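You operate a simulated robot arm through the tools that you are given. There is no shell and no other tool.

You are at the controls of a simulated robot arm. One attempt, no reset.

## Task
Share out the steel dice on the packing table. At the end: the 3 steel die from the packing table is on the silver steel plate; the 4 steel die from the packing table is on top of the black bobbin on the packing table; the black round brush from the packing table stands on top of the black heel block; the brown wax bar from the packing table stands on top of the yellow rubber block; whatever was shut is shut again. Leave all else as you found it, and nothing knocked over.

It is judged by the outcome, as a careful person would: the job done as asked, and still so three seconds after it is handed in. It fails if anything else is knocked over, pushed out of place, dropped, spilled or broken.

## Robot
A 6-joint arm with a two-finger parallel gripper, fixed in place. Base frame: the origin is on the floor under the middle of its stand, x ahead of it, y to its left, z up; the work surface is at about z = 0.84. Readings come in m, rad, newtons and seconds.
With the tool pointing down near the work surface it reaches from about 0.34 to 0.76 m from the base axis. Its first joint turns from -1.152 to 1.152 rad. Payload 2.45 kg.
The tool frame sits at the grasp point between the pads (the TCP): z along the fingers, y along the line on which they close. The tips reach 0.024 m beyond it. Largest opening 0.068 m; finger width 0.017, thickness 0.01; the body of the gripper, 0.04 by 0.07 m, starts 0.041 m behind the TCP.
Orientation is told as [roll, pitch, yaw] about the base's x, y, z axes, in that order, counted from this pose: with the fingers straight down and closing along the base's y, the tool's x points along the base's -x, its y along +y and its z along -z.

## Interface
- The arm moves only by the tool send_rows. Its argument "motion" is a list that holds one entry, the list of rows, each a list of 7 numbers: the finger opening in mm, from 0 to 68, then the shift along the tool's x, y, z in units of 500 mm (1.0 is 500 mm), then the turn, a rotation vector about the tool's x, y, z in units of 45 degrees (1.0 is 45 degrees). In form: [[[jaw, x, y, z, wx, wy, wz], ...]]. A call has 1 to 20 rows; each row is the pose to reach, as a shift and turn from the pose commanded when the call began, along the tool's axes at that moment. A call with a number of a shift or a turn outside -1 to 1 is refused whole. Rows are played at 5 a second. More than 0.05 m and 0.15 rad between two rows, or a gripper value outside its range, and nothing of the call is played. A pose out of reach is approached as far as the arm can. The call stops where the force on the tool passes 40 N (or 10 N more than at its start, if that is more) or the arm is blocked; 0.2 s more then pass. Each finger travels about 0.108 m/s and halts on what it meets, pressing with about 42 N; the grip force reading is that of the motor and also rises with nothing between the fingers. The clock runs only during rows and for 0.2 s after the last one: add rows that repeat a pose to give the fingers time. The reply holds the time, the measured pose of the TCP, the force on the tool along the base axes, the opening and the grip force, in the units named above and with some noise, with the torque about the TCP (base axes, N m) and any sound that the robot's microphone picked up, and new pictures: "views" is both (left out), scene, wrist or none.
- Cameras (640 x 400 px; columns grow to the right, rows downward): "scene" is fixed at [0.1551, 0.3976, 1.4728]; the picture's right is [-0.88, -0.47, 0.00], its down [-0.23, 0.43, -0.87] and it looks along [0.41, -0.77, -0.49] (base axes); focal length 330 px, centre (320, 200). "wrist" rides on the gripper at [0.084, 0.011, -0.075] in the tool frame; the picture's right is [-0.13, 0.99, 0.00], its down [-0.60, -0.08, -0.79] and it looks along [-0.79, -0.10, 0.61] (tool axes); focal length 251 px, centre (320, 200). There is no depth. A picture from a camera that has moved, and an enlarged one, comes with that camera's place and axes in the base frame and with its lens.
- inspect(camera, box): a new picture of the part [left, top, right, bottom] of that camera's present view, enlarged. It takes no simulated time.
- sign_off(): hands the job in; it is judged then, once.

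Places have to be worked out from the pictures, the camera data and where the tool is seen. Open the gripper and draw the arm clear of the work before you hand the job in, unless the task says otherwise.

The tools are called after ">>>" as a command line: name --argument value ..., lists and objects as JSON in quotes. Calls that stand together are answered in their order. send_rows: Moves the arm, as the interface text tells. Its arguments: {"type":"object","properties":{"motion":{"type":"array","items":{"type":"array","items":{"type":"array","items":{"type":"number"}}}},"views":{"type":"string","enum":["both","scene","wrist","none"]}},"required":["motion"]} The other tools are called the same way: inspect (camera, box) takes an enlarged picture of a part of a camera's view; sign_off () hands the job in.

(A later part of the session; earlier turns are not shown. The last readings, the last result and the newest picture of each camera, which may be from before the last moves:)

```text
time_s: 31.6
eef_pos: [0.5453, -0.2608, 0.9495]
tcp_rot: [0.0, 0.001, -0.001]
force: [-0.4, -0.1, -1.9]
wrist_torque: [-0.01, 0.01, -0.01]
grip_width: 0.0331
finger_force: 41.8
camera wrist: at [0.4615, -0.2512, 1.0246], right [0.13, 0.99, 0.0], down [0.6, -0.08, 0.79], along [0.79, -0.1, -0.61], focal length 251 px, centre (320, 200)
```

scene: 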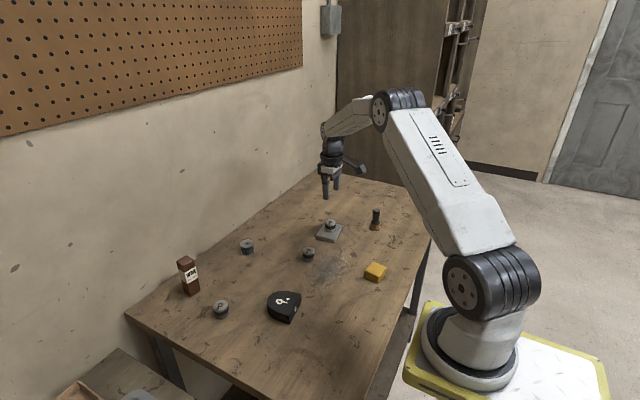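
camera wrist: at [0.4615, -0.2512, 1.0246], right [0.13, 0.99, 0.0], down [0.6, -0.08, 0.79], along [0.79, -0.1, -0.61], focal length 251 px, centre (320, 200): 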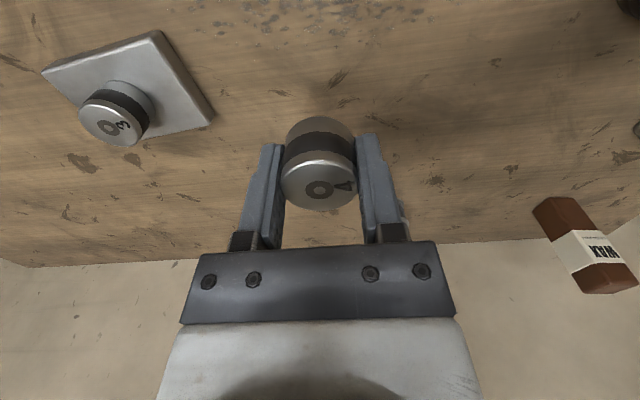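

Die 4 is held (1.9 N). I'll carry it over to the bobbin at about (0.7255, -0.200), staying well above it to check reach and alignment.

>>> send_rows --motion '[[[0, -0.02, 0.007, -0.01, 0, 0, 0], [0, -0.06, 0.02, -0.02, 0, 0, 0], [0, -0.11, 0.037, -0.02, 0, 0, 0], [0, -0.16, 0.054, -0.02, 0, 0, 0], [0, -0.21, 0.071, -0.02, 0, 0, 0], [0, -0.26, 0.088, -0.02, 0, 0, 0], [0, -0.3, 0.102, -0.02, 0, 0, 0], [0, -0.335, 0.114, -0.02, 0, 0, 0], [0, -0.36, 0.1224, -0.02, 0, 0, 0], [0, -0.36, 0.1224, -0.02, 0, 0, 0]]]' --views "both"

>>> inspect --camera "wrist" --box '[240, 30, 400, 150]'

>>> inspect --camera "scene" --box '[200, 190, 300, 265]'

```text
time_s: 33.8
eef_pos: [0.7266, -0.199, 0.9585]
tcp_rot: [0.001, 0.0, 0.0]
force: [0.1, 0.6, -1.9]
wrist_torque: [0.0, -0.02, 0.02]
grip_width: 0.0333
finger_force: 42.2
camera wrist: at [0.6418, -0.1899, 1.0331], right [0.13, 0.99, 0.0], down [0.6, -0.08, 0.79], along [0.79, -0.1, -0.61], focal length 251 px, centre (320, 200)
```

scene: 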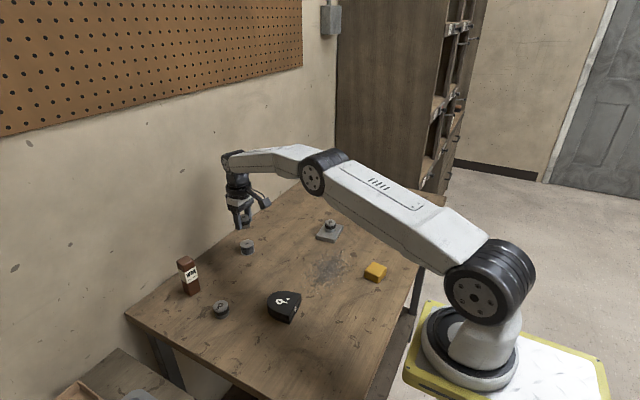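
wrist: 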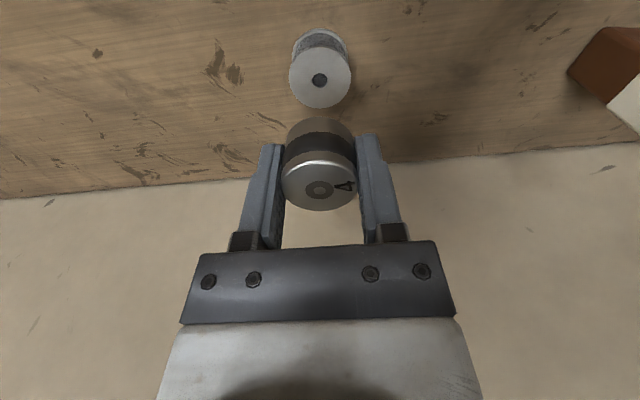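

```text
3.33 times, centred on (320, 90) of wrist
camera zoom: at [0.6418, -0.1899, 1.0331], right [0.13, 0.99, 0.0], down [0.6, -0.08, 0.79], along [0.79, -0.1, -0.61], focal length 838 px, centre (320, 567)
```

zoom: 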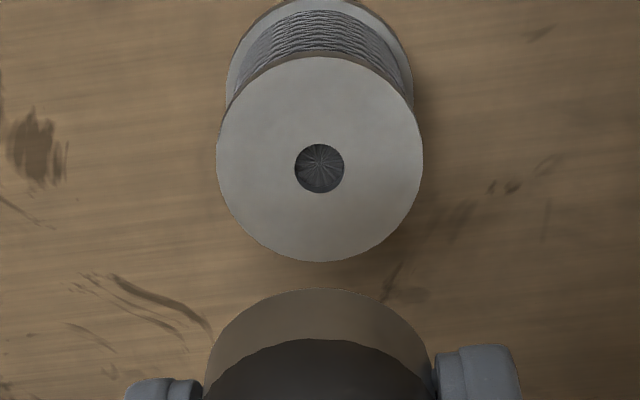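

```text
5.33 times, centred on (250, 228) of scene
camera zoom: at [0.1551, 0.3976, 1.4728], right [-0.88, -0.47, 0.0], down [-0.23, 0.43, -0.87], along [0.41, -0.77, -0.49], focal length 1757 px, centre (693, 53)
```

zoom: 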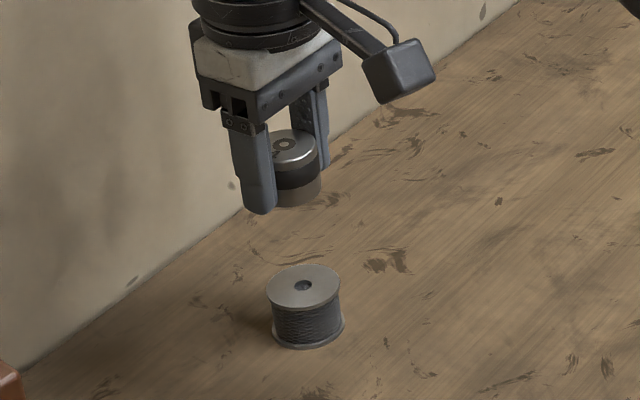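

The arm reaches, and the bobbin's top is centred sideways but about 2 mm nearer than the die. I'll shift back 2 mm and lower to a few mm above the bobbin.

>>> send_rows --motion '[[[0, 0.004, 0, 0.02, 0, 0, 0], [0, 0.004, 0, 0.045, 0, 0, 0], [0, 0.004, 0, 0.07, 0, 0, 0], [0, 0.004, 0, 0.09, 0, 0, 0], [0, 0.004, 0, 0.105, 0, 0, 0], [0, 0.004, 0, 0.115, 0, 0, 0], [0, 0.004, 0, 0.119, 0, 0, 0], [0, 0.004, 0, 0.119, 0, 0, 0]]]' --views "both"

>>> inspect --camera "wrist" --box '[240, 60, 400, 220]'

>>> inspect --camera "scene" --box '[210, 205, 290, 265]'

```text
time_s: 35.6
eef_pos: [0.7246, -0.1999, 0.8989]
tcp_rot: [0.0, 0.0, 0.0]
force: [0.2, 0.8, -1.8]
wrist_torque: [-0.02, 0.0, 0.0]
grip_width: 0.0332
finger_force: 42.5
camera wrist: at [0.6393, -0.1905, 0.9736], right [0.13, 0.99, 0.0], down [0.6, -0.08, 0.79], along [0.79, -0.1, -0.61], focal length 251 px, centre (320, 200)
```

scene: 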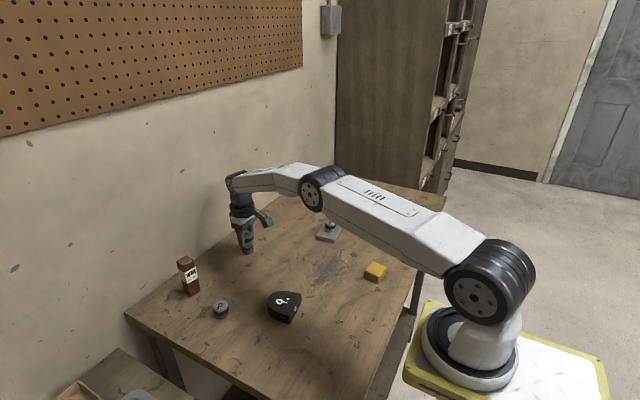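
wrist: 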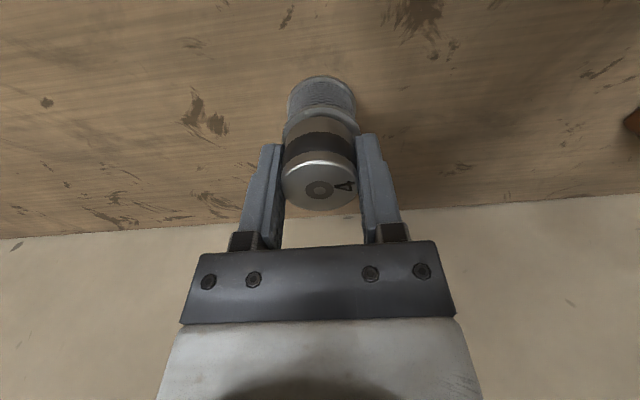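

```text
2.50 times, centred on (320, 140) of wrist
camera zoom: at [0.6393, -0.1905, 0.9736], right [0.13, 0.99, 0.0], down [0.6, -0.08, 0.79], along [0.79, -0.1, -0.61], focal length 629 px, centre (320, 350)
```

zoom: 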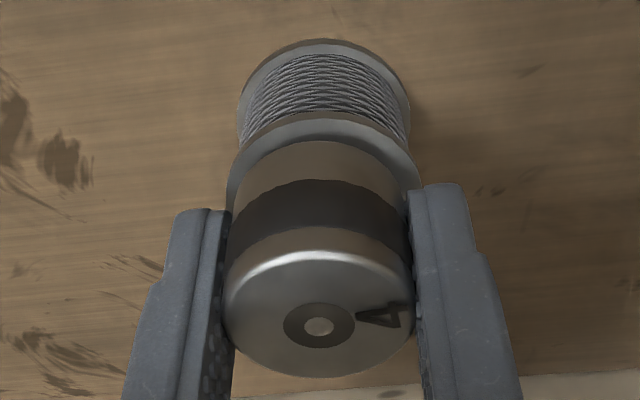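

```text
6.67 times, centred on (250, 235) of scene
camera zoom: at [0.1551, 0.3976, 1.4728], right [-0.88, -0.47, 0.0], down [-0.23, 0.43, -0.87], along [0.41, -0.77, -0.49], focal length 2197 px, centre (787, -33)
```

zoom: 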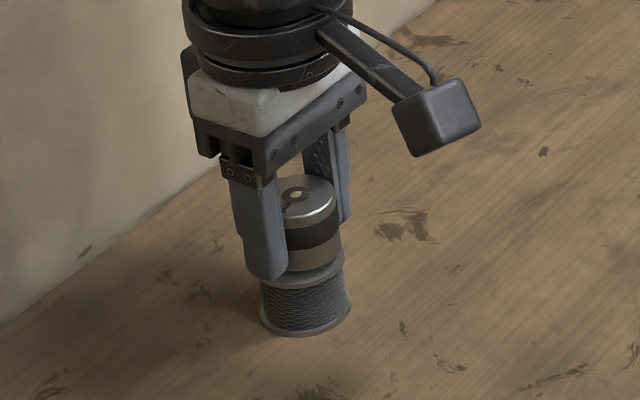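

The die is just above the bobbin; I'll zoom in to check the near-far centring before setting it down.

>>> inspect --camera "wrist" --box '[275, 65, 365, 155]'

>>> inspect --camera "scene" --box '[230, 225, 270, 260]'

```text
4.44 times, centred on (320, 110) of wrist
camera zoom: at [0.6393, -0.1905, 0.9736], right [0.13, 0.99, 0.0], down [0.6, -0.08, 0.79], along [0.79, -0.1, -0.61], focal length 1118 px, centre (320, 600)
```

zoom: 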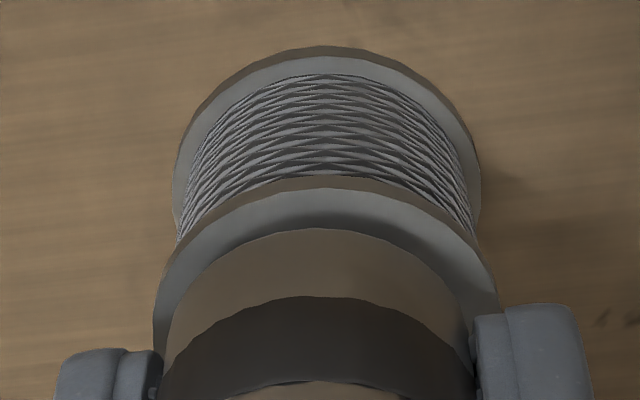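

```text
11.43 times, centred on (250, 242) of scene
camera zoom: at [0.1551, 0.3976, 1.4728], right [-0.88, -0.47, 0.0], down [-0.23, 0.43, -0.87], along [0.41, -0.77, -0.49], focal length 3766 px, centre (1120, -286)
```

zoom: 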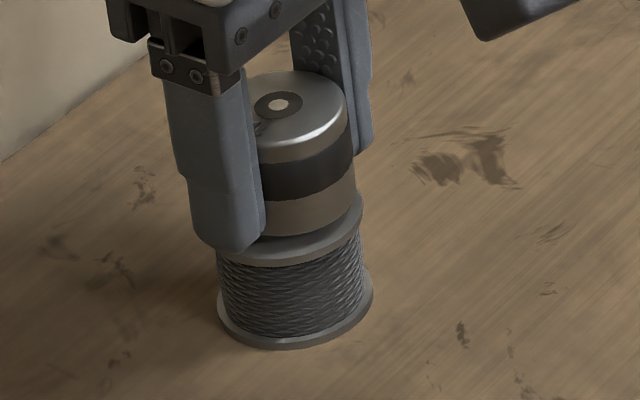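

From both views the die is about 2 mm nearer the base than the bobbin's axis. I'll move 2 mm forward and lower in small steps, checking force.

>>> send_rows --motion '[[[0, -0.002, 0.001, 0, 0, 0, 0], [0, -0.004, 0.001, 0, 0, 0, 0], [0, -0.004, 0.001, 0.002, 0, 0, 0], [0, -0.004, 0.001, 0.004, 0, 0, 0], [0, -0.004, 0.001, 0.004, 0, 0, 0]]]' --views "wrist"

>>> inspect --camera "wrist" --box '[275, 65, 365, 155]'

>>> inspect --camera "scene" --box '[230, 225, 270, 260]'

```text
time_s: 36.8
eef_pos: [0.726, -0.1991, 0.8968]
tcp_rot: [0.001, 0.0, -0.002]
force: [-0.2, -1.0, -1.6]
wrist_torque: [0.04, 0.0, 0.05]
grip_width: 0.0329
finger_force: 42.5
camera wrist: at [0.6414, -0.1897, 0.972], right [0.13, 0.99, 0.0], down [0.6, -0.08, 0.79], along [0.79, -0.1, -0.61], focal length 251 px, centre (320, 200)
```

wrist: 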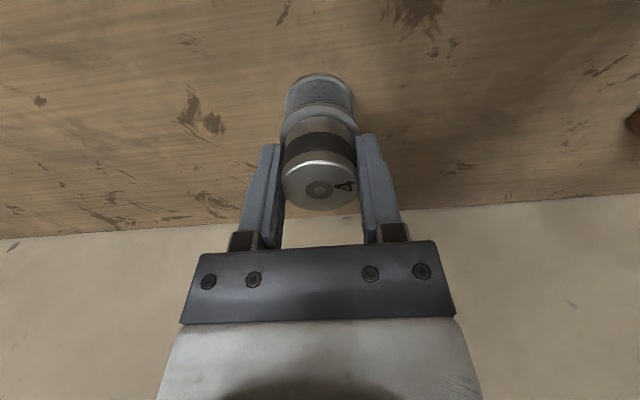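

```text
4.44 times, centred on (320, 110) of wrist
camera zoom: at [0.6414, -0.1897, 0.972], right [0.13, 0.99, 0.0], down [0.6, -0.08, 0.79], along [0.79, -0.1, -0.61], focal length 1118 px, centre (320, 600)
```

zoom: 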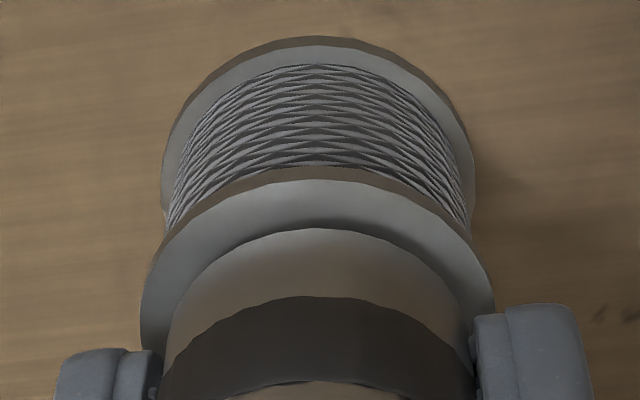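

```text
11.43 times, centred on (250, 242) of scene
camera zoom: at [0.1551, 0.3976, 1.4728], right [-0.88, -0.47, 0.0], down [-0.23, 0.43, -0.87], along [0.41, -0.77, -0.49], focal length 3766 px, centre (1120, -286)
```

zoom: 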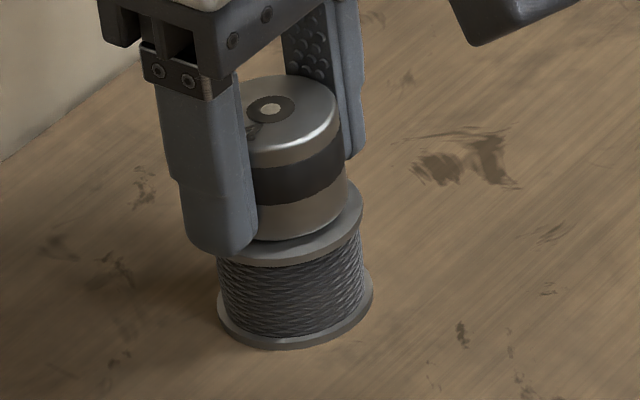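

The centring now looks within about 1 mm in both views and there's no contact yet. I'll lower another 2 mm in fine steps.

>>> send_rows --motion '[[[0, 0, 0, 0.001, 0, 0, 0], [0, 0, 0, 0.002, 0, 0, 0], [0, 0, 0, 0.003, 0, 0, 0], [0, 0, 0, 0.003, 0, 0, 0]]]' --views "none"

```text
time_s: 37.8
eef_pos: [0.7254, -0.198, 0.8962]
tcp_rot: [-0.001, 0.001, 0.0]
force: [0.0, -0.4, -1.8]
wrist_torque: [-0.02, -0.01, 0.03]
grip_width: 0.0334
finger_force: 41.5
```

No contact yet. I'll go another 1.5 mm down in fine steps.

>>> send_rows --motion '[[[0, 0, 0, 0.001, 0, 0, 0], [0, 0, 0, 0.002, 0, 0, 0], [0, 0, 0, 0.003, 0, 0, 0], [0, 0, 0, 0.003, 0, 0, 0]]]' --views "none"

```text
time_s: 38.8
eef_pos: [0.7257, -0.1991, 0.8943]
tcp_rot: [-0.001, 0.0, 0.0]
force: [0.6, -0.4, -1.7]
wrist_torque: [0.01, 0.05, 0.0]
grip_width: 0.0332
finger_force: 41.9
```

Still carrying the full weight. I'll continue down 1 mm.

>>> send_rows --motion '[[[0, 0, 0, 0.001, 0, 0, 0], [0, 0, 0, 0.002, 0, 0, 0], [0, 0, 0, 0.002, 0, 0, 0]]]' --views "wrist"

>>> inspect --camera "wrist" --box '[275, 65, 365, 155]'

>>> inspect --camera "scene" --box '[230, 225, 270, 260]'

```text
time_s: 39.6
eef_pos: [0.7254, -0.2004, 0.8954]
tcp_rot: [-0.001, -0.001, 0.001]
force: [-1.3, 1.4, 5.3]
wrist_torque: [0.06, 0.11, -0.06]
grip_width: 0.0331
finger_force: 42.4
camera wrist: at [0.6416, -0.1898, 0.9688], right [0.13, 0.99, 0.0], down [0.6, -0.08, 0.79], along [0.79, -0.1, -0.61], focal length 251 px, centre (320, 200)
```

wrist: 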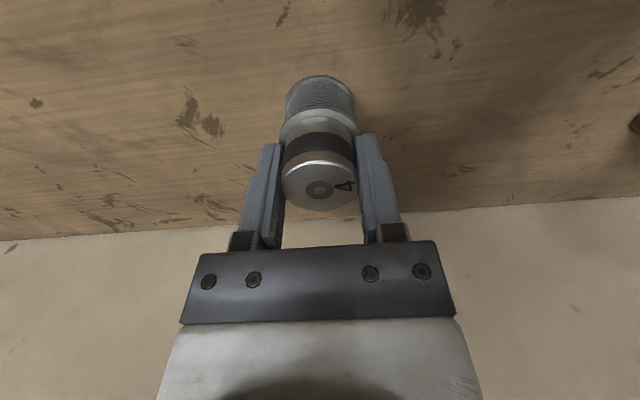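

```text
4.44 times, centred on (320, 110) of wrist
camera zoom: at [0.6416, -0.1898, 0.9688], right [0.13, 0.99, 0.0], down [0.6, -0.08, 0.79], along [0.79, -0.1, -0.61], focal length 1118 px, centre (320, 600)
```

zoom: 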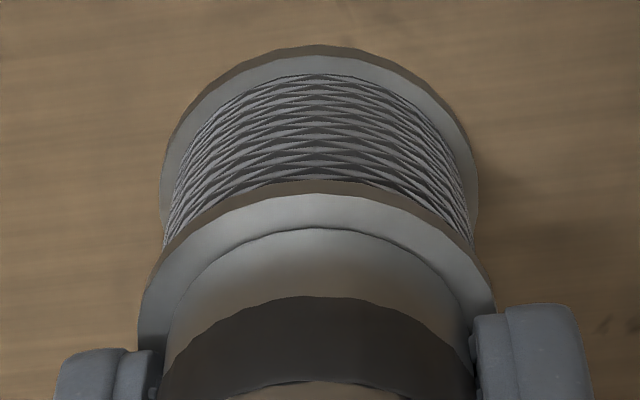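

```text
11.43 times, centred on (250, 242) of scene
camera zoom: at [0.155, 0.3976, 1.4728], right [-0.88, -0.47, 0.0], down [-0.23, 0.43, -0.87], along [0.41, -0.77, -0.49], focal length 3766 px, centre (1120, -286)
```

zoom: 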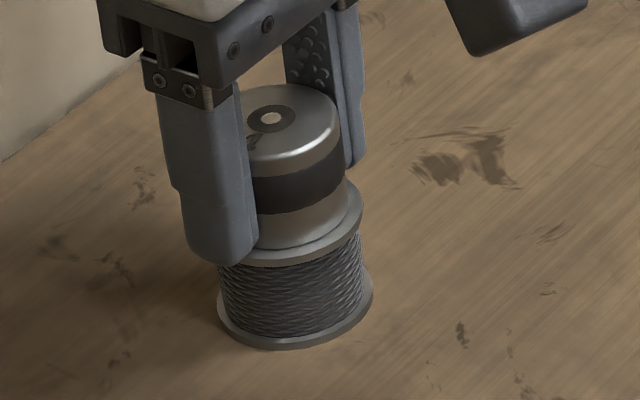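

The die is now seated on the bobbin (5 N), with an even 4 mm rim visible. I'll ease up half a millimetre, open the fingers a little and rise straight up.

>>> send_rows --motion '[[[0, 0, 0, -0.001, 0, 0, 0], [0, 0, 0, -0.001, 0, 0, 0], [33, 0, 0, -0.001, 0, 0, 0], [36, 0, 0, -0.001, 0, 0, 0], [40, 0, 0, -0.001, 0, 0, 0], [44, 0, 0, -0.001, 0, 0, 0], [44, 0, 0, -0.001, 0, 0, 0]]]' --views "wrist"

```text
time_s: 41.2
eef_pos: [0.7262, -0.199, 0.8931]
tcp_rot: [0.0, 0.002, 0.0]
force: [0.2, -0.2, -0.2]
wrist_torque: [0.03, 0.01, 0.01]
grip_width: 0.0442
finger_force: 0.0
camera wrist: at [0.6411, -0.1895, 0.9681], right [0.13, 0.99, 0.0], down [0.61, -0.08, 0.79], along [0.79, -0.1, -0.61], focal length 251 px, centre (320, 200)
```

wrist: 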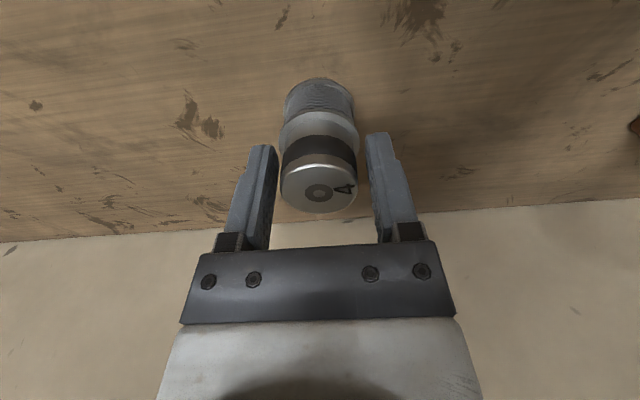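

The fingers are clear of the die and it stays put. I'll rise and look at the result.

>>> send_rows --motion '[[[44, 0, 0, -0.01, 0, 0, 0], [44, 0, 0, -0.03, 0, 0, 0], [46, 0, 0, -0.06, 0, 0, 0], [50, 0, 0, -0.11, 0, 0, 0], [60, 0, 0, -0.17, 0, 0, 0], [68, 0, 0, -0.23, 0, 0, 0], [68, 0, 0, -0.26, 0, 0, 0], [68, 0, 0, -0.26, 0, 0, 0]]]' --views "both"

>>> inspect --camera "wrist" --box '[260, 0, 380, 75]'

>>> inspect --camera "scene" --box '[160, 225, 280, 325]'

```text
time_s: 43.0
eef_pos: [0.7261, -0.199, 1.0241]
tcp_rot: [0.001, 0.0, 0.001]
force: [-0.4, 0.2, 0.5]
wrist_torque: [0.02, -0.01, 0.04]
grip_width: 0.0679
finger_force: 0.2
camera wrist: at [0.6419, -0.1881, 1.0996], right [0.13, 0.99, 0.0], down [0.6, -0.08, 0.79], along [0.79, -0.1, -0.61], focal length 251 px, centre (320, 200)
```

scene: 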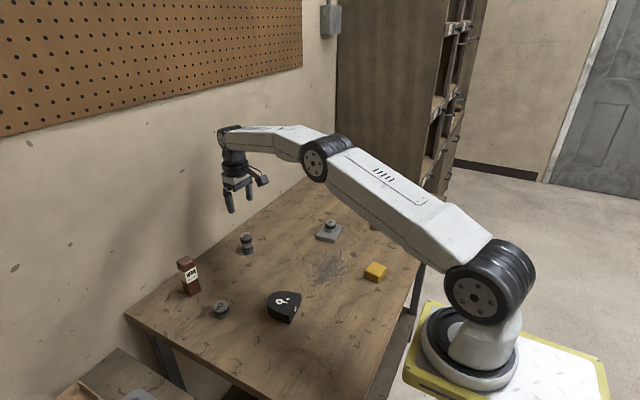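
wrist: 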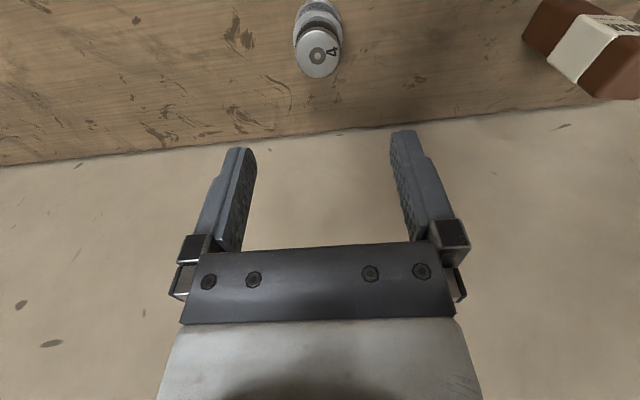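

```text
5.33 times, centred on (320, 38) of wrist
camera zoom: at [0.6419, -0.1881, 1.0996], right [0.13, 0.99, 0.0], down [0.6, -0.08, 0.79], along [0.79, -0.1, -0.61], focal length 1341 px, centre (320, 1067)
```

zoom: 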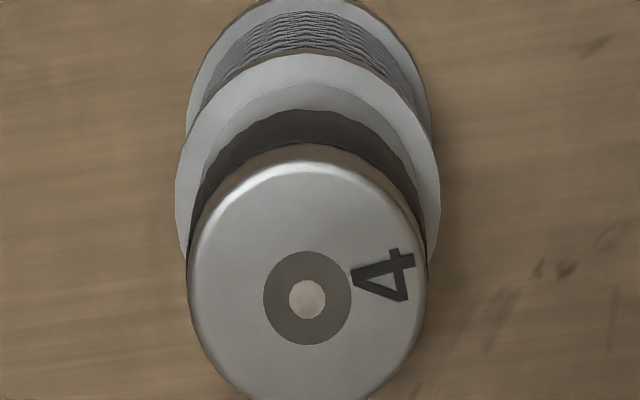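

```text
4.00 times, centred on (220, 275) of scene
camera zoom: at [0.1551, 0.3976, 1.4728], right [-0.88, -0.47, 0.0], down [-0.23, 0.43, -0.87], along [0.41, -0.77, -0.49], focal length 1318 px, centre (720, -100)
```

zoom: 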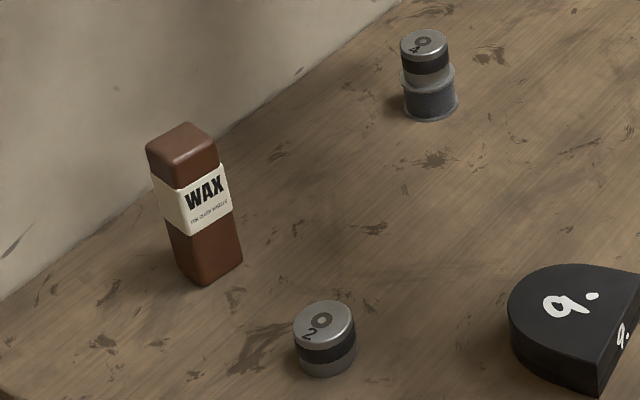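

Die 4 sits cleanly on the bobbin. Next is the wax bar, so I'll rise a little and move to a viewing position near it.

>>> send_rows --motion '[[[68, 0.01, 0.02, -0.05, 0, 0, 0], [68, 0.02, 0.08, -0.09, 0, 0, 0], [68, 0.03, 0.16, -0.1, 0, 0, 0], [68, 0.04, 0.24, -0.1, 0, 0, 0], [68, 0.05, 0.32, -0.1, 0, 0, 0], [68, 0.05, 0.368, -0.1, 0, 0, 0], [68, 0.05, 0.368, -0.1, 0, 0, 0]]]' --views "wrist"

>>> inspect --camera "wrist" --box '[240, 0, 400, 120]'

```text
time_s: 44.6
eef_pos: [0.7013, -0.0146, 1.0741]
tcp_rot: [0.0, 0.0, 0.001]
force: [0.0, 0.2, -0.5]
wrist_torque: [0.0, 0.01, 0.01]
grip_width: 0.0679
finger_force: 0.0
camera wrist: at [0.6157, -0.0048, 1.1486], right [0.13, 0.99, 0.0], down [0.6, -0.08, 0.79], along [0.79, -0.1, -0.61], focal length 251 px, centre (320, 200)
```

wrist: 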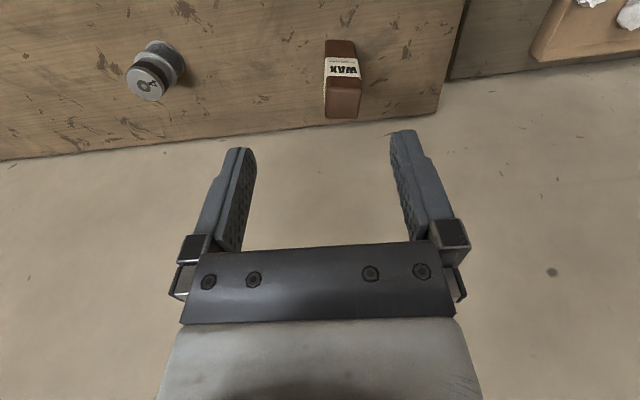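

```text
3.33 times, centred on (320, 60) of wrist
camera zoom: at [0.6157, -0.0048, 1.1486], right [0.13, 0.99, 0.0], down [0.6, -0.08, 0.79], along [0.79, -0.1, -0.61], focal length 838 px, centre (320, 667)
```

zoom: 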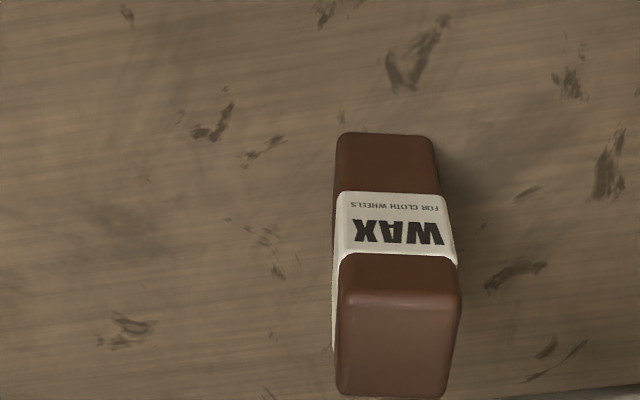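

The wax bar is about 32×32×95 mm, centred near (0.748, -0.001) and turned about 10° clockwise. I'll turn the gripper to match and move above it with the tips still over its top.

>>> send_rows --motion '[[[68, -0.02, 0.006, 0.02, 0, 0, 0.06], [68, -0.05, 0.015, 0.05, 0, 0, 0.12], [68, -0.08, 0.024, 0.09, 0, 0, 0.18], [68, -0.0974, 0.0296, 0.12, 0, 0, 0.2165], [68, -0.0974, 0.0296, 0.14, 0, 0, 0.2165], [68, -0.0974, 0.0296, 0.14, 0, 0, 0.2165]]]' --views "wrist"

>>> inspect --camera "wrist" --box '[240, 30, 400, 150]'

```text
time_s: 46.0
eef_pos: [0.7489, 0.0002, 1.0054]
tcp_rot: [0.0, -0.001, -0.17]
force: [0.0, 0.8, -0.6]
wrist_torque: [0.0, 0.03, 0.01]
grip_width: 0.0678
finger_force: 0.0
camera wrist: at [0.6686, 0.023, 1.0797], right [0.29, 0.96, 0.0], down [0.58, -0.18, 0.79], along [0.76, -0.23, -0.61], focal length 251 px, centre (320, 200)
```

wrist: 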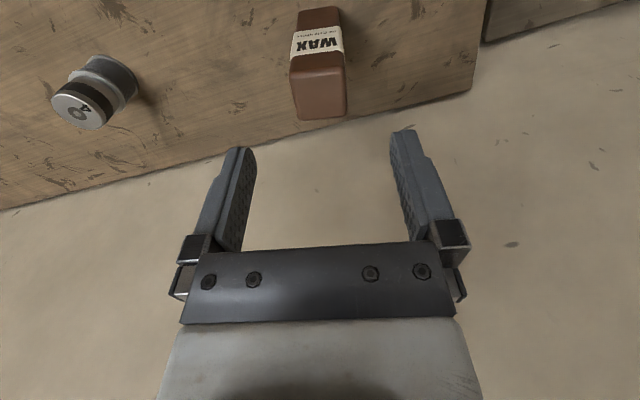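

```text
3.33 times, centred on (320, 90) of wrist
camera zoom: at [0.6686, 0.023, 1.0797], right [0.29, 0.96, 0.0], down [0.58, -0.18, 0.79], along [0.76, -0.23, -0.61], focal length 838 px, centre (320, 567)
```

zoom: 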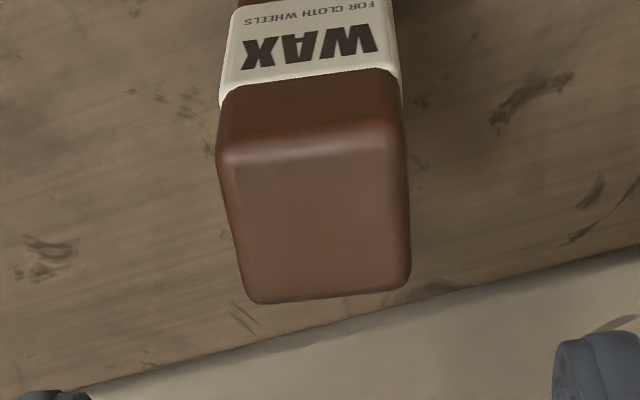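

The bar is centred under the gripper to within 1 mm. I'll descend around it to a TCP height of about 0.903 so the gripper body clears its top.

>>> send_rows --motion '[[[68, 0, 0.0014, 0.04, 0, 0, 0], [68, 0, 0.0014, 0.08, 0, 0, 0], [68, 0, 0.0014, 0.12, 0, 0, 0], [68, 0, 0.0014, 0.155, 0, 0, 0], [68, 0, 0.0014, 0.185, 0, 0, 0], [68, 0, 0.0014, 0.203, 0, 0, 0], [68, 0, 0.0014, 0.203, 0, 0, 0]]]' --views "both"

>>> inspect --camera "scene" --box '[140, 220, 240, 310]'

```text
time_s: 47.6
eef_pos: [0.7485, -0.0001, 0.9034]
tcp_rot: [0.0, -0.003, -0.17]
force: [-2.6, 0.3, 10.7]
wrist_torque: [0.0, 0.03, 0.01]
grip_width: 0.0684
finger_force: 0.1
camera wrist: at [0.6677, 0.0238, 0.9781], right [0.29, 0.96, 0.0], down [0.58, -0.18, 0.79], along [0.76, -0.23, -0.61], focal length 251 px, centre (320, 200)
```

scene: 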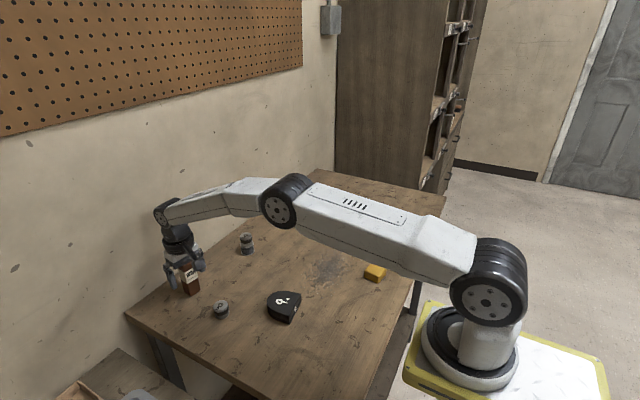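
wrist: 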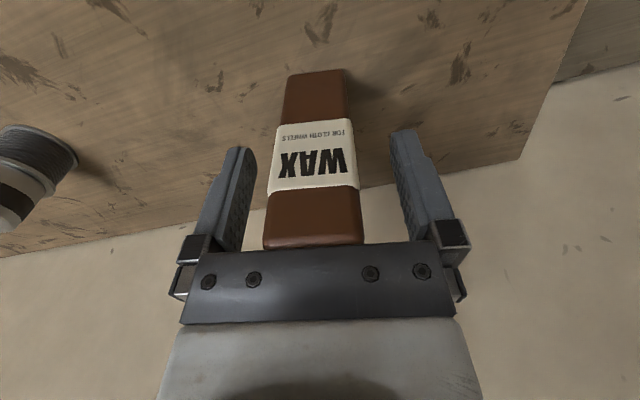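

```text
4.44 times, centred on (190, 265) of scene
camera zoom: at [0.1548, 0.3976, 1.4728], right [-0.88, -0.47, 0.0], down [-0.23, 0.43, -0.87], along [0.41, -0.77, -0.49], focal length 1464 px, centre (898, -89)
```

zoom: 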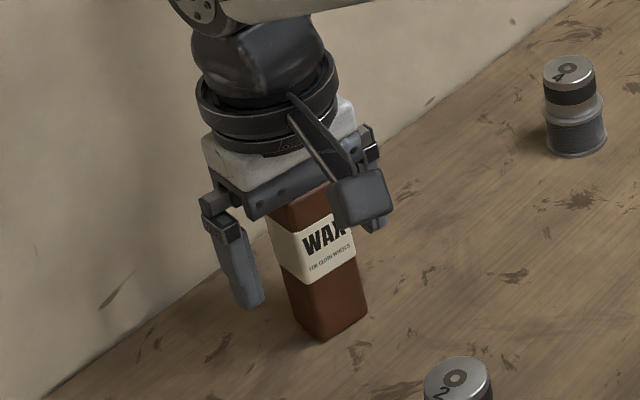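

There is a 10.7 N upward force, so the palm is touching the bar's top and the bar is taller than I judged (about 0.105). I'll back up 8 mm right away.

>>> send_rows --motion '[[[68, 0, 0, -0.006, 0, 0, 0], [68, 0, 0, -0.016, 0, 0, 0], [68, 0, 0, -0.016, 0, 0, 0]]]' --views "both"

>>> inspect --camera "scene" --box '[140, 220, 240, 310]'

>>> inspect --camera "wrist" --box '[220, 50, 420, 260]'

```text
time_s: 48.4
eef_pos: [0.7483, -0.001, 0.9098]
tcp_rot: [0.0, 0.003, -0.171]
force: [0.6, 0.4, 0.2]
wrist_torque: [0.0, -0.02, 0.02]
grip_width: 0.0681
finger_force: 0.0
camera wrist: at [0.6676, 0.0232, 0.9851], right [0.29, 0.96, 0.0], down [0.58, -0.18, 0.79], along [0.76, -0.23, -0.61], focal length 251 px, centre (320, 200)
```

scene: 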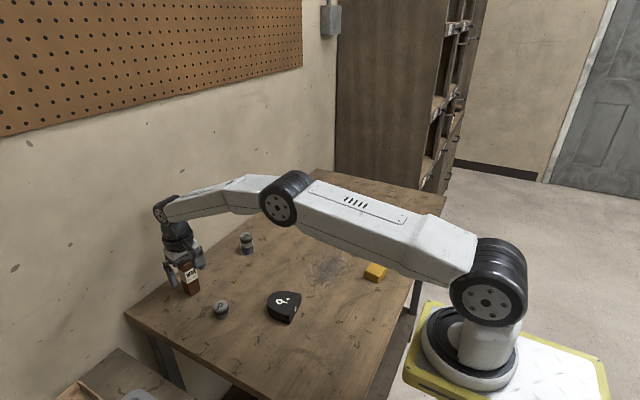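
wrist: 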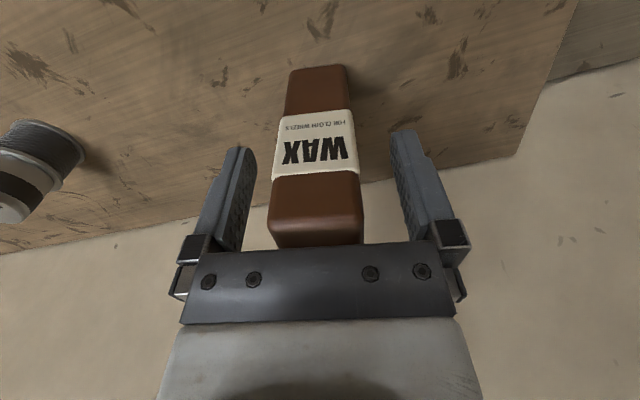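

```text
4.44 times, centred on (190, 265) of scene
camera zoom: at [0.1551, 0.3976, 1.4728], right [-0.88, -0.47, 0.0], down [-0.23, 0.43, -0.87], along [0.41, -0.77, -0.49], focal length 1464 px, centre (898, -89)
```

zoom: 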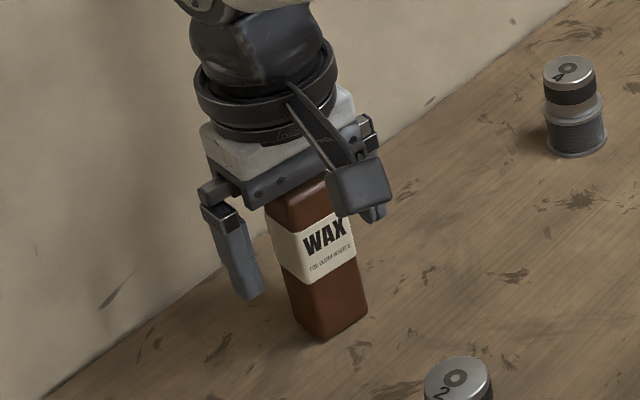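

```text
1.90 times, centred on (320, 155) of wrist
camera zoom: at [0.6676, 0.0232, 0.9851], right [0.29, 0.96, 0.0], down [0.58, -0.18, 0.79], along [0.76, -0.23, -0.61], focal length 479 px, centre (320, 286)
```

zoom: 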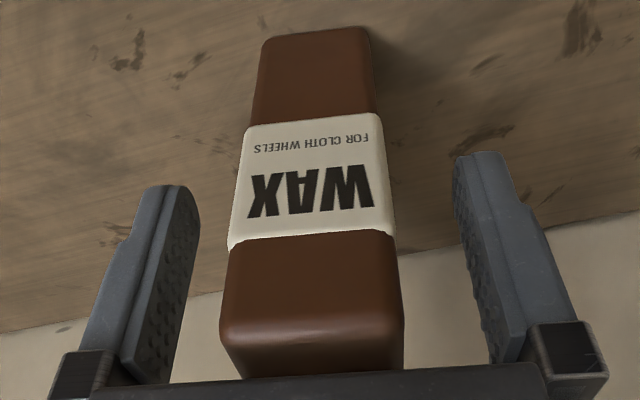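

The bar is still upright and the force is back to zero. I'll close on it here, with the pads gripping its upper half.

>>> send_rows --motion '[[[50, 0, 0, 0, 0, 0, 0], [38, 0, 0, 0, 0, 0, 0], [30, 0, 0, 0, 0, 0, 0], [15, 0, 0, 0, 0, 0, 0], [0, 0, 0, 0, 0, 0, 0], [0, 0, 0, 0, 0, 0, 0]]]' --views "wrist"

```text
time_s: 49.8
eef_pos: [0.7492, -0.0015, 0.9111]
tcp_rot: [0.001, 0.001, -0.17]
force: [-0.1, 0.1, -0.3]
wrist_torque: [0.0, 0.03, -0.01]
grip_width: 0.0314
finger_force: 42.3
camera wrist: at [0.6678, 0.0233, 0.9854], right [0.29, 0.96, 0.0], down [0.58, -0.18, 0.79], along [0.76, -0.23, -0.61], focal length 251 px, centre (320, 200)
```

wrist: 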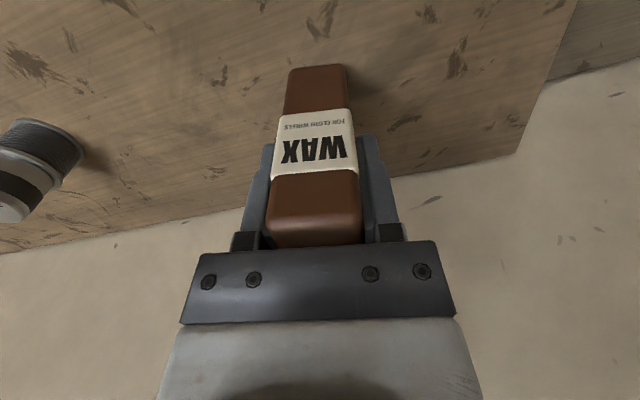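

The bar is held at 31.4 mm. I'll lift it slowly by 10 cm.

>>> send_rows --motion '[[[0, 0, 0, -0.002, 0, 0, 0], [0, 0, 0, -0.004, 0, 0, 0], [0, 0, 0, -0.01, 0, 0, 0], [0, 0, 0, -0.02, 0, 0, 0], [0, 0, 0, -0.035, 0, 0, 0], [0, 0, 0, -0.055, 0, 0, 0], [0, 0, 0, -0.075, 0, 0, 0], [0, 0, 0, -0.095, 0, 0, 0], [0, 0, 0, -0.115, 0, 0, 0], [0, 0, 0, -0.135, 0, 0, 0], [0, 0, 0, -0.155, 0, 0, 0], [0, 0, 0, -0.175, 0, 0, 0], [0, 0, 0, -0.195, 0, 0, 0], [0, 0, 0, -0.2, 0, 0, 0], [0, 0, 0, -0.2, 0, 0, 0]]]' --views "both"

>>> inspect --camera "wrist" --box '[220, 0, 420, 200]'

```text
time_s: 53.0
eef_pos: [0.7493, -0.0002, 1.01]
tcp_rot: [-0.001, -0.001, -0.171]
force: [-0.2, -0.9, 0.1]
wrist_torque: [-0.01, 0.0, 0.0]
grip_width: 0.0317
finger_force: 42.0
camera wrist: at [0.6683, 0.0232, 1.0847], right [0.29, 0.96, 0.0], down [0.58, -0.18, 0.79], along [0.76, -0.23, -0.61], focal length 251 px, centre (320, 200)
```

scene: 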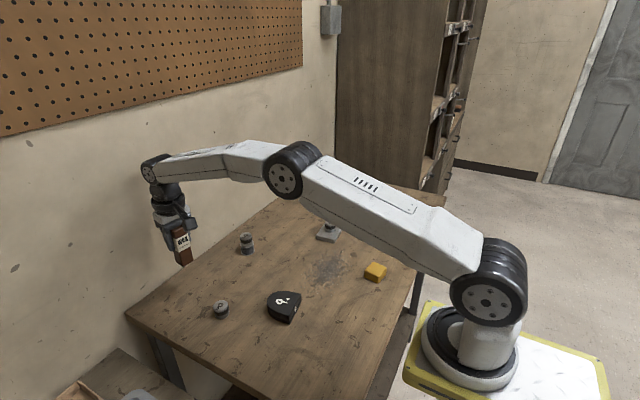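
wrist: 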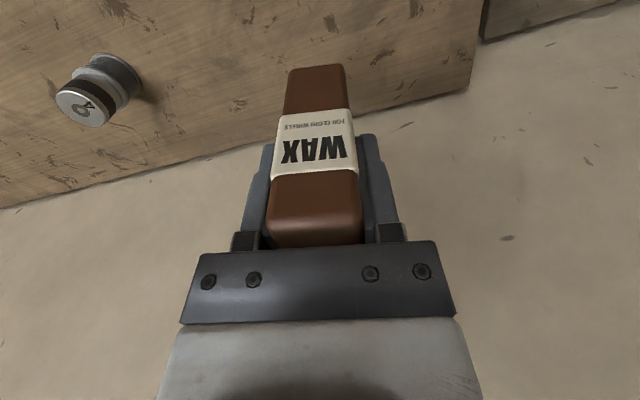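

```text
2.00 times, centred on (320, 100) of wrist
camera zoom: at [0.6683, 0.0232, 1.0847], right [0.29, 0.96, 0.0], down [0.58, -0.18, 0.79], along [0.76, -0.23, -0.61], focal length 503 px, centre (320, 400)
```

zoom: 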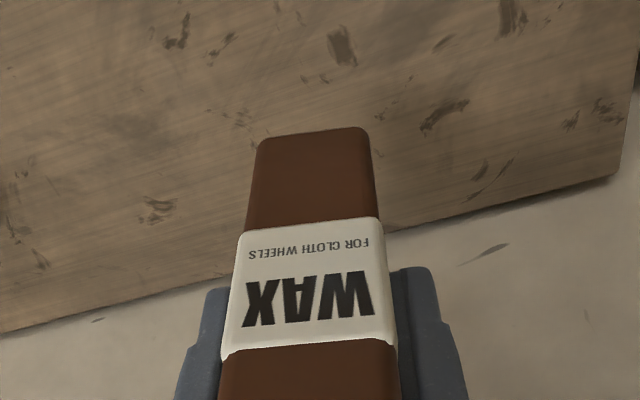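

The bar is securely held, and the yellow block at about (0.345, -0.279) has nearly the same yaw as the bar. I'll carry it there smoothly at this height, with the bar's base near z 0.94.

>>> send_rows --motion '[[[0, 0.014, -0.0137, 0, 0, 0, 0], [0, 0.0421, -0.0411, 0, 0, 0, 0], [0, 0.0843, -0.0823, 0, 0, 0, 0], [0, 0.1334, -0.1303, 0, 0, 0, 0], [0, 0.1826, -0.1783, 0, 0, 0, 0], [0, 0.2317, -0.2263, 0, 0, 0, 0], [0, 0.2809, -0.2743, 0, 0, 0, 0], [0, 0.33, -0.3223, 0, 0, 0, 0], [0, 0.3792, -0.3703, 0, 0, 0, 0], [0, 0.4283, -0.4183, 0, 0, 0, 0], [0, 0.4775, -0.4663, 0, 0, 0, 0], [0, 0.5267, -0.5144, 0, 0, 0, 0], [0, 0.5758, -0.5624, 0, 0, 0, 0], [0, 0.6179, -0.6035, 0, 0, 0, 0], [0, 0.653, -0.6378, 0, 0, 0, 0], [0, 0.6811, -0.6652, 0, 0, 0, 0], [0, 0.7022, -0.6858, 0, 0, 0, 0], [0, 0.7022, -0.6858, 0, 0, 0, 0]]]' --views "both"

>>> inspect --camera "wrist" --box '[240, 0, 400, 120]'

>>> inspect --camera "scene" --box '[300, 190, 440, 310]'

```text
time_s: 56.8
eef_pos: [0.3457, -0.2797, 1.0102]
tcp_rot: [-0.001, 0.001, -0.168]
force: [0.3, 0.6, -1.0]
wrist_torque: [-0.02, 0.03, 0.01]
grip_width: 0.0315
finger_force: 42.2
camera wrist: at [0.2638, -0.2554, 1.0844], right [0.29, 0.96, 0.0], down [0.58, -0.18, 0.79], along [0.76, -0.23, -0.61], focal length 251 px, centre (320, 200)
```

scene: 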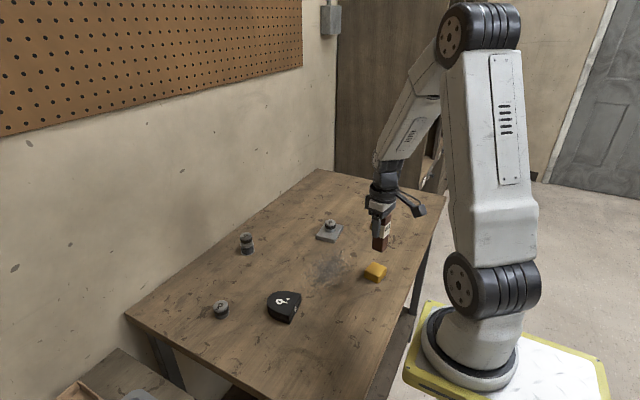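
wrist: 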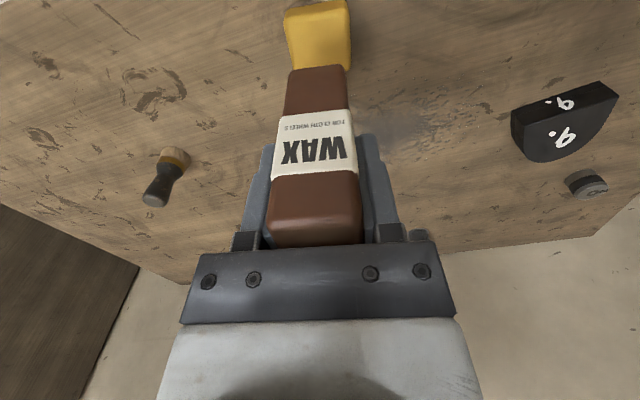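

```text
3.33 times, centred on (320, 60) of wrist
camera zoom: at [0.2638, -0.2554, 1.0844], right [0.29, 0.96, 0.0], down [0.58, -0.18, 0.79], along [0.76, -0.23, -0.61], focal length 838 px, centre (320, 667)
```

zoom: 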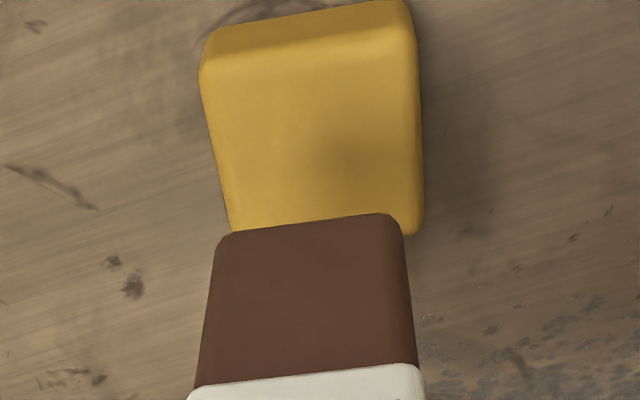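

```text
3.33 times, centred on (370, 250) of scene
camera zoom: at [0.1551, 0.3976, 1.4728], right [-0.88, -0.47, 0.0], down [-0.23, 0.43, -0.87], along [0.41, -0.77, -0.49], focal length 1098 px, centre (153, 33)
```

zoom: 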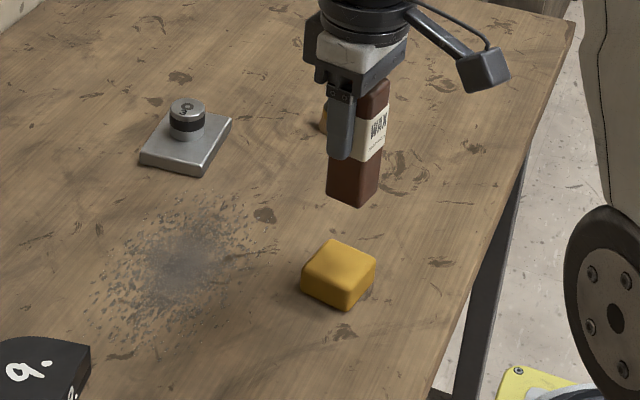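

The block lies centred under the tool (within 1 mm) and aligned with the bar, with its top near z 0.863. I'll lower the bar to just above it.

>>> send_rows --motion '[[[0, -0.002, 0, 0.02, 0, 0, 0], [0, -0.002, 0, 0.045, 0, 0, 0], [0, -0.002, 0, 0.07, 0, 0, 0], [0, -0.002, 0, 0.095, 0, 0, 0], [0, -0.002, 0, 0.115, 0, 0, 0], [0, -0.002, 0, 0.128, 0, 0, 0], [0, -0.002, 0, 0.134, 0, 0, 0], [0, -0.002, 0, 0.134, 0, 0, 0]]]' --views "both"

>>> inspect --camera "wrist" --box '[260, 20, 380, 110]'

>>> inspect --camera "scene" --box '[340, 230, 420, 290]'

```text
time_s: 58.6
eef_pos: [0.3468, -0.2801, 0.9431]
tcp_rot: [0.003, 0.0, -0.17]
force: [1.0, -0.6, -0.4]
wrist_torque: [0.03, 0.04, 0.01]
grip_width: 0.0316
finger_force: 42.1
camera wrist: at [0.266, -0.2554, 1.0185], right [0.29, 0.96, 0.0], down [0.58, -0.18, 0.79], along [0.76, -0.23, -0.61], focal length 251 px, centre (320, 200)
```

scene: 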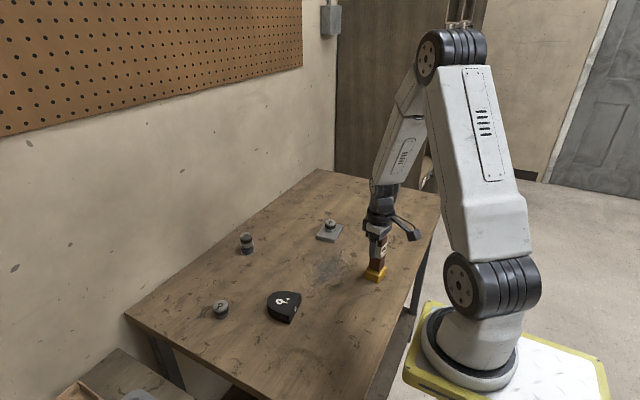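
wrist: 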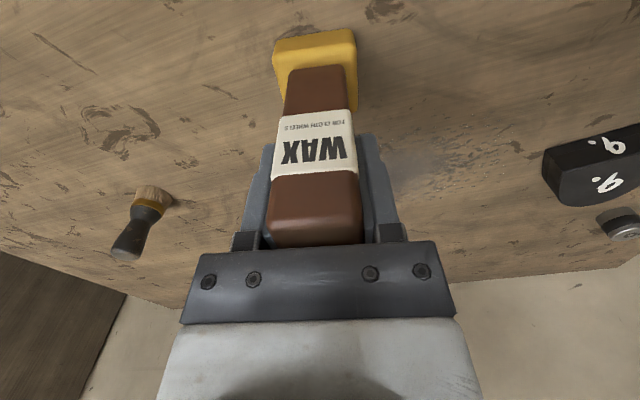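

```text
4.44 times, centred on (320, 65) of wrist
camera zoom: at [0.266, -0.2554, 1.0185], right [0.29, 0.96, 0.0], down [0.58, -0.18, 0.79], along [0.76, -0.23, -0.61], focal length 1118 px, centre (320, 800)
```

zoom: 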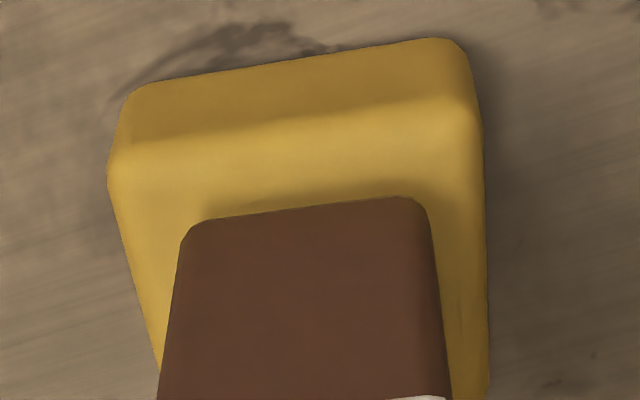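

```text
6.67 times, centred on (380, 260) of scene
camera zoom: at [0.1551, 0.3976, 1.4728], right [-0.88, -0.47, 0.0], down [-0.23, 0.43, -0.87], along [0.41, -0.77, -0.49], focal length 2197 px, centre (-80, -200)
```

zoom: 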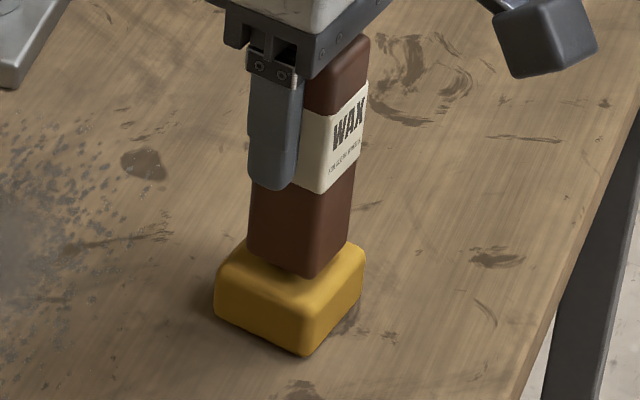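

The bar is centred over the block with several mm still to go. I'll lower 6 mm and then look again.

>>> send_rows --motion '[[[0, 0, 0, 0.003, 0, 0, 0], [0, 0, 0, 0.006, 0, 0, 0], [0, 0, 0, 0.009, 0, 0, 0], [0, 0, 0, 0.012, 0, 0, 0], [0, 0, 0, 0.012, 0, 0, 0]]]' --views "wrist"

>>> inspect --camera "wrist" --box '[260, 20, 380, 110]'

>>> inspect --camera "scene" --box '[340, 230, 420, 290]'

```text
time_s: 59.8
eef_pos: [0.3459, -0.2791, 0.9382]
tcp_rot: [-0.002, -0.001, -0.17]
force: [-1.7, 3.2, 20.9]
wrist_torque: [0.29, 0.19, 0.0]
grip_width: 0.0315
finger_force: 41.6
camera wrist: at [0.2654, -0.2548, 1.0129], right [0.29, 0.96, 0.0], down [0.58, -0.18, 0.79], along [0.76, -0.23, -0.61], focal length 251 px, centre (320, 200)
```

wrist: 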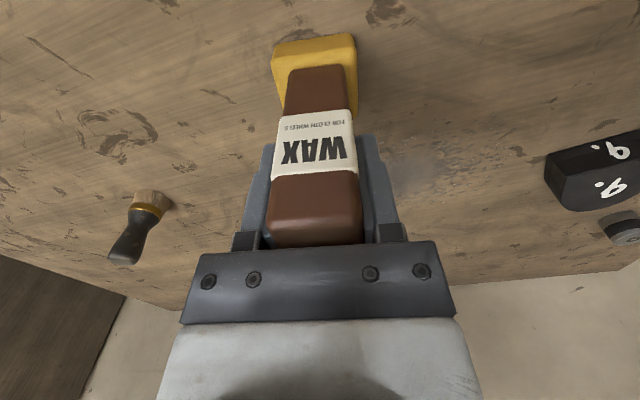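

```text
4.44 times, centred on (320, 65) of wrist
camera zoom: at [0.2654, -0.2548, 1.0129], right [0.29, 0.96, 0.0], down [0.58, -0.18, 0.79], along [0.76, -0.23, -0.61], focal length 1118 px, centre (320, 800)
```

zoom: 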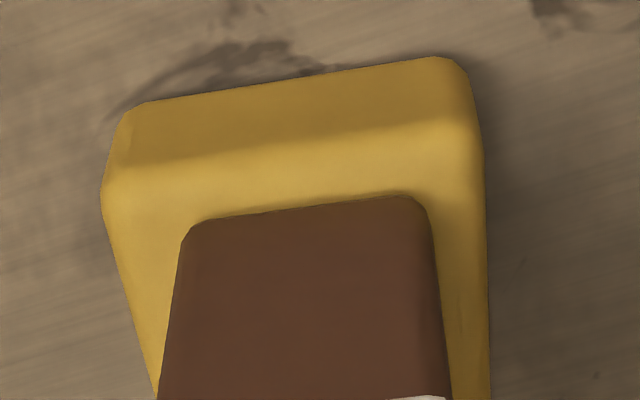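

```text
6.67 times, centred on (380, 260) of scene
camera zoom: at [0.1548, 0.3979, 1.4727], right [-0.88, -0.47, 0.0], down [-0.23, 0.43, -0.87], along [0.41, -0.77, -0.49], focal length 2197 px, centre (-80, -200)
```

zoom: 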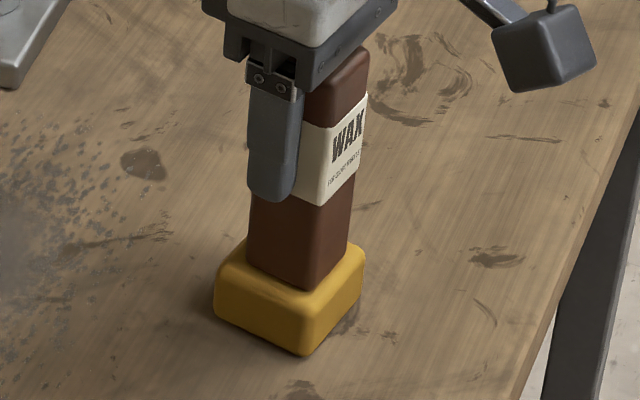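

The bar is pressing on the block with 21 N and sits within about 1.5 mm of its centre. I'll ease up 1.6 mm before letting go.

>>> send_rows --motion '[[[0, 0, 0, -0.0016, 0, 0, 0], [0, 0, 0, -0.0032, 0, 0, 0], [0, 0, 0, -0.0032, 0, 0, 0]]]' --views "none"

```text
time_s: 60.6
eef_pos: [0.3474, -0.2789, 0.9377]
tcp_rot: [0.001, 0.002, -0.168]
force: [-0.1, -0.2, -1.2]
wrist_torque: [-0.02, 0.03, -0.03]
grip_width: 0.0314
finger_force: 42.1
```

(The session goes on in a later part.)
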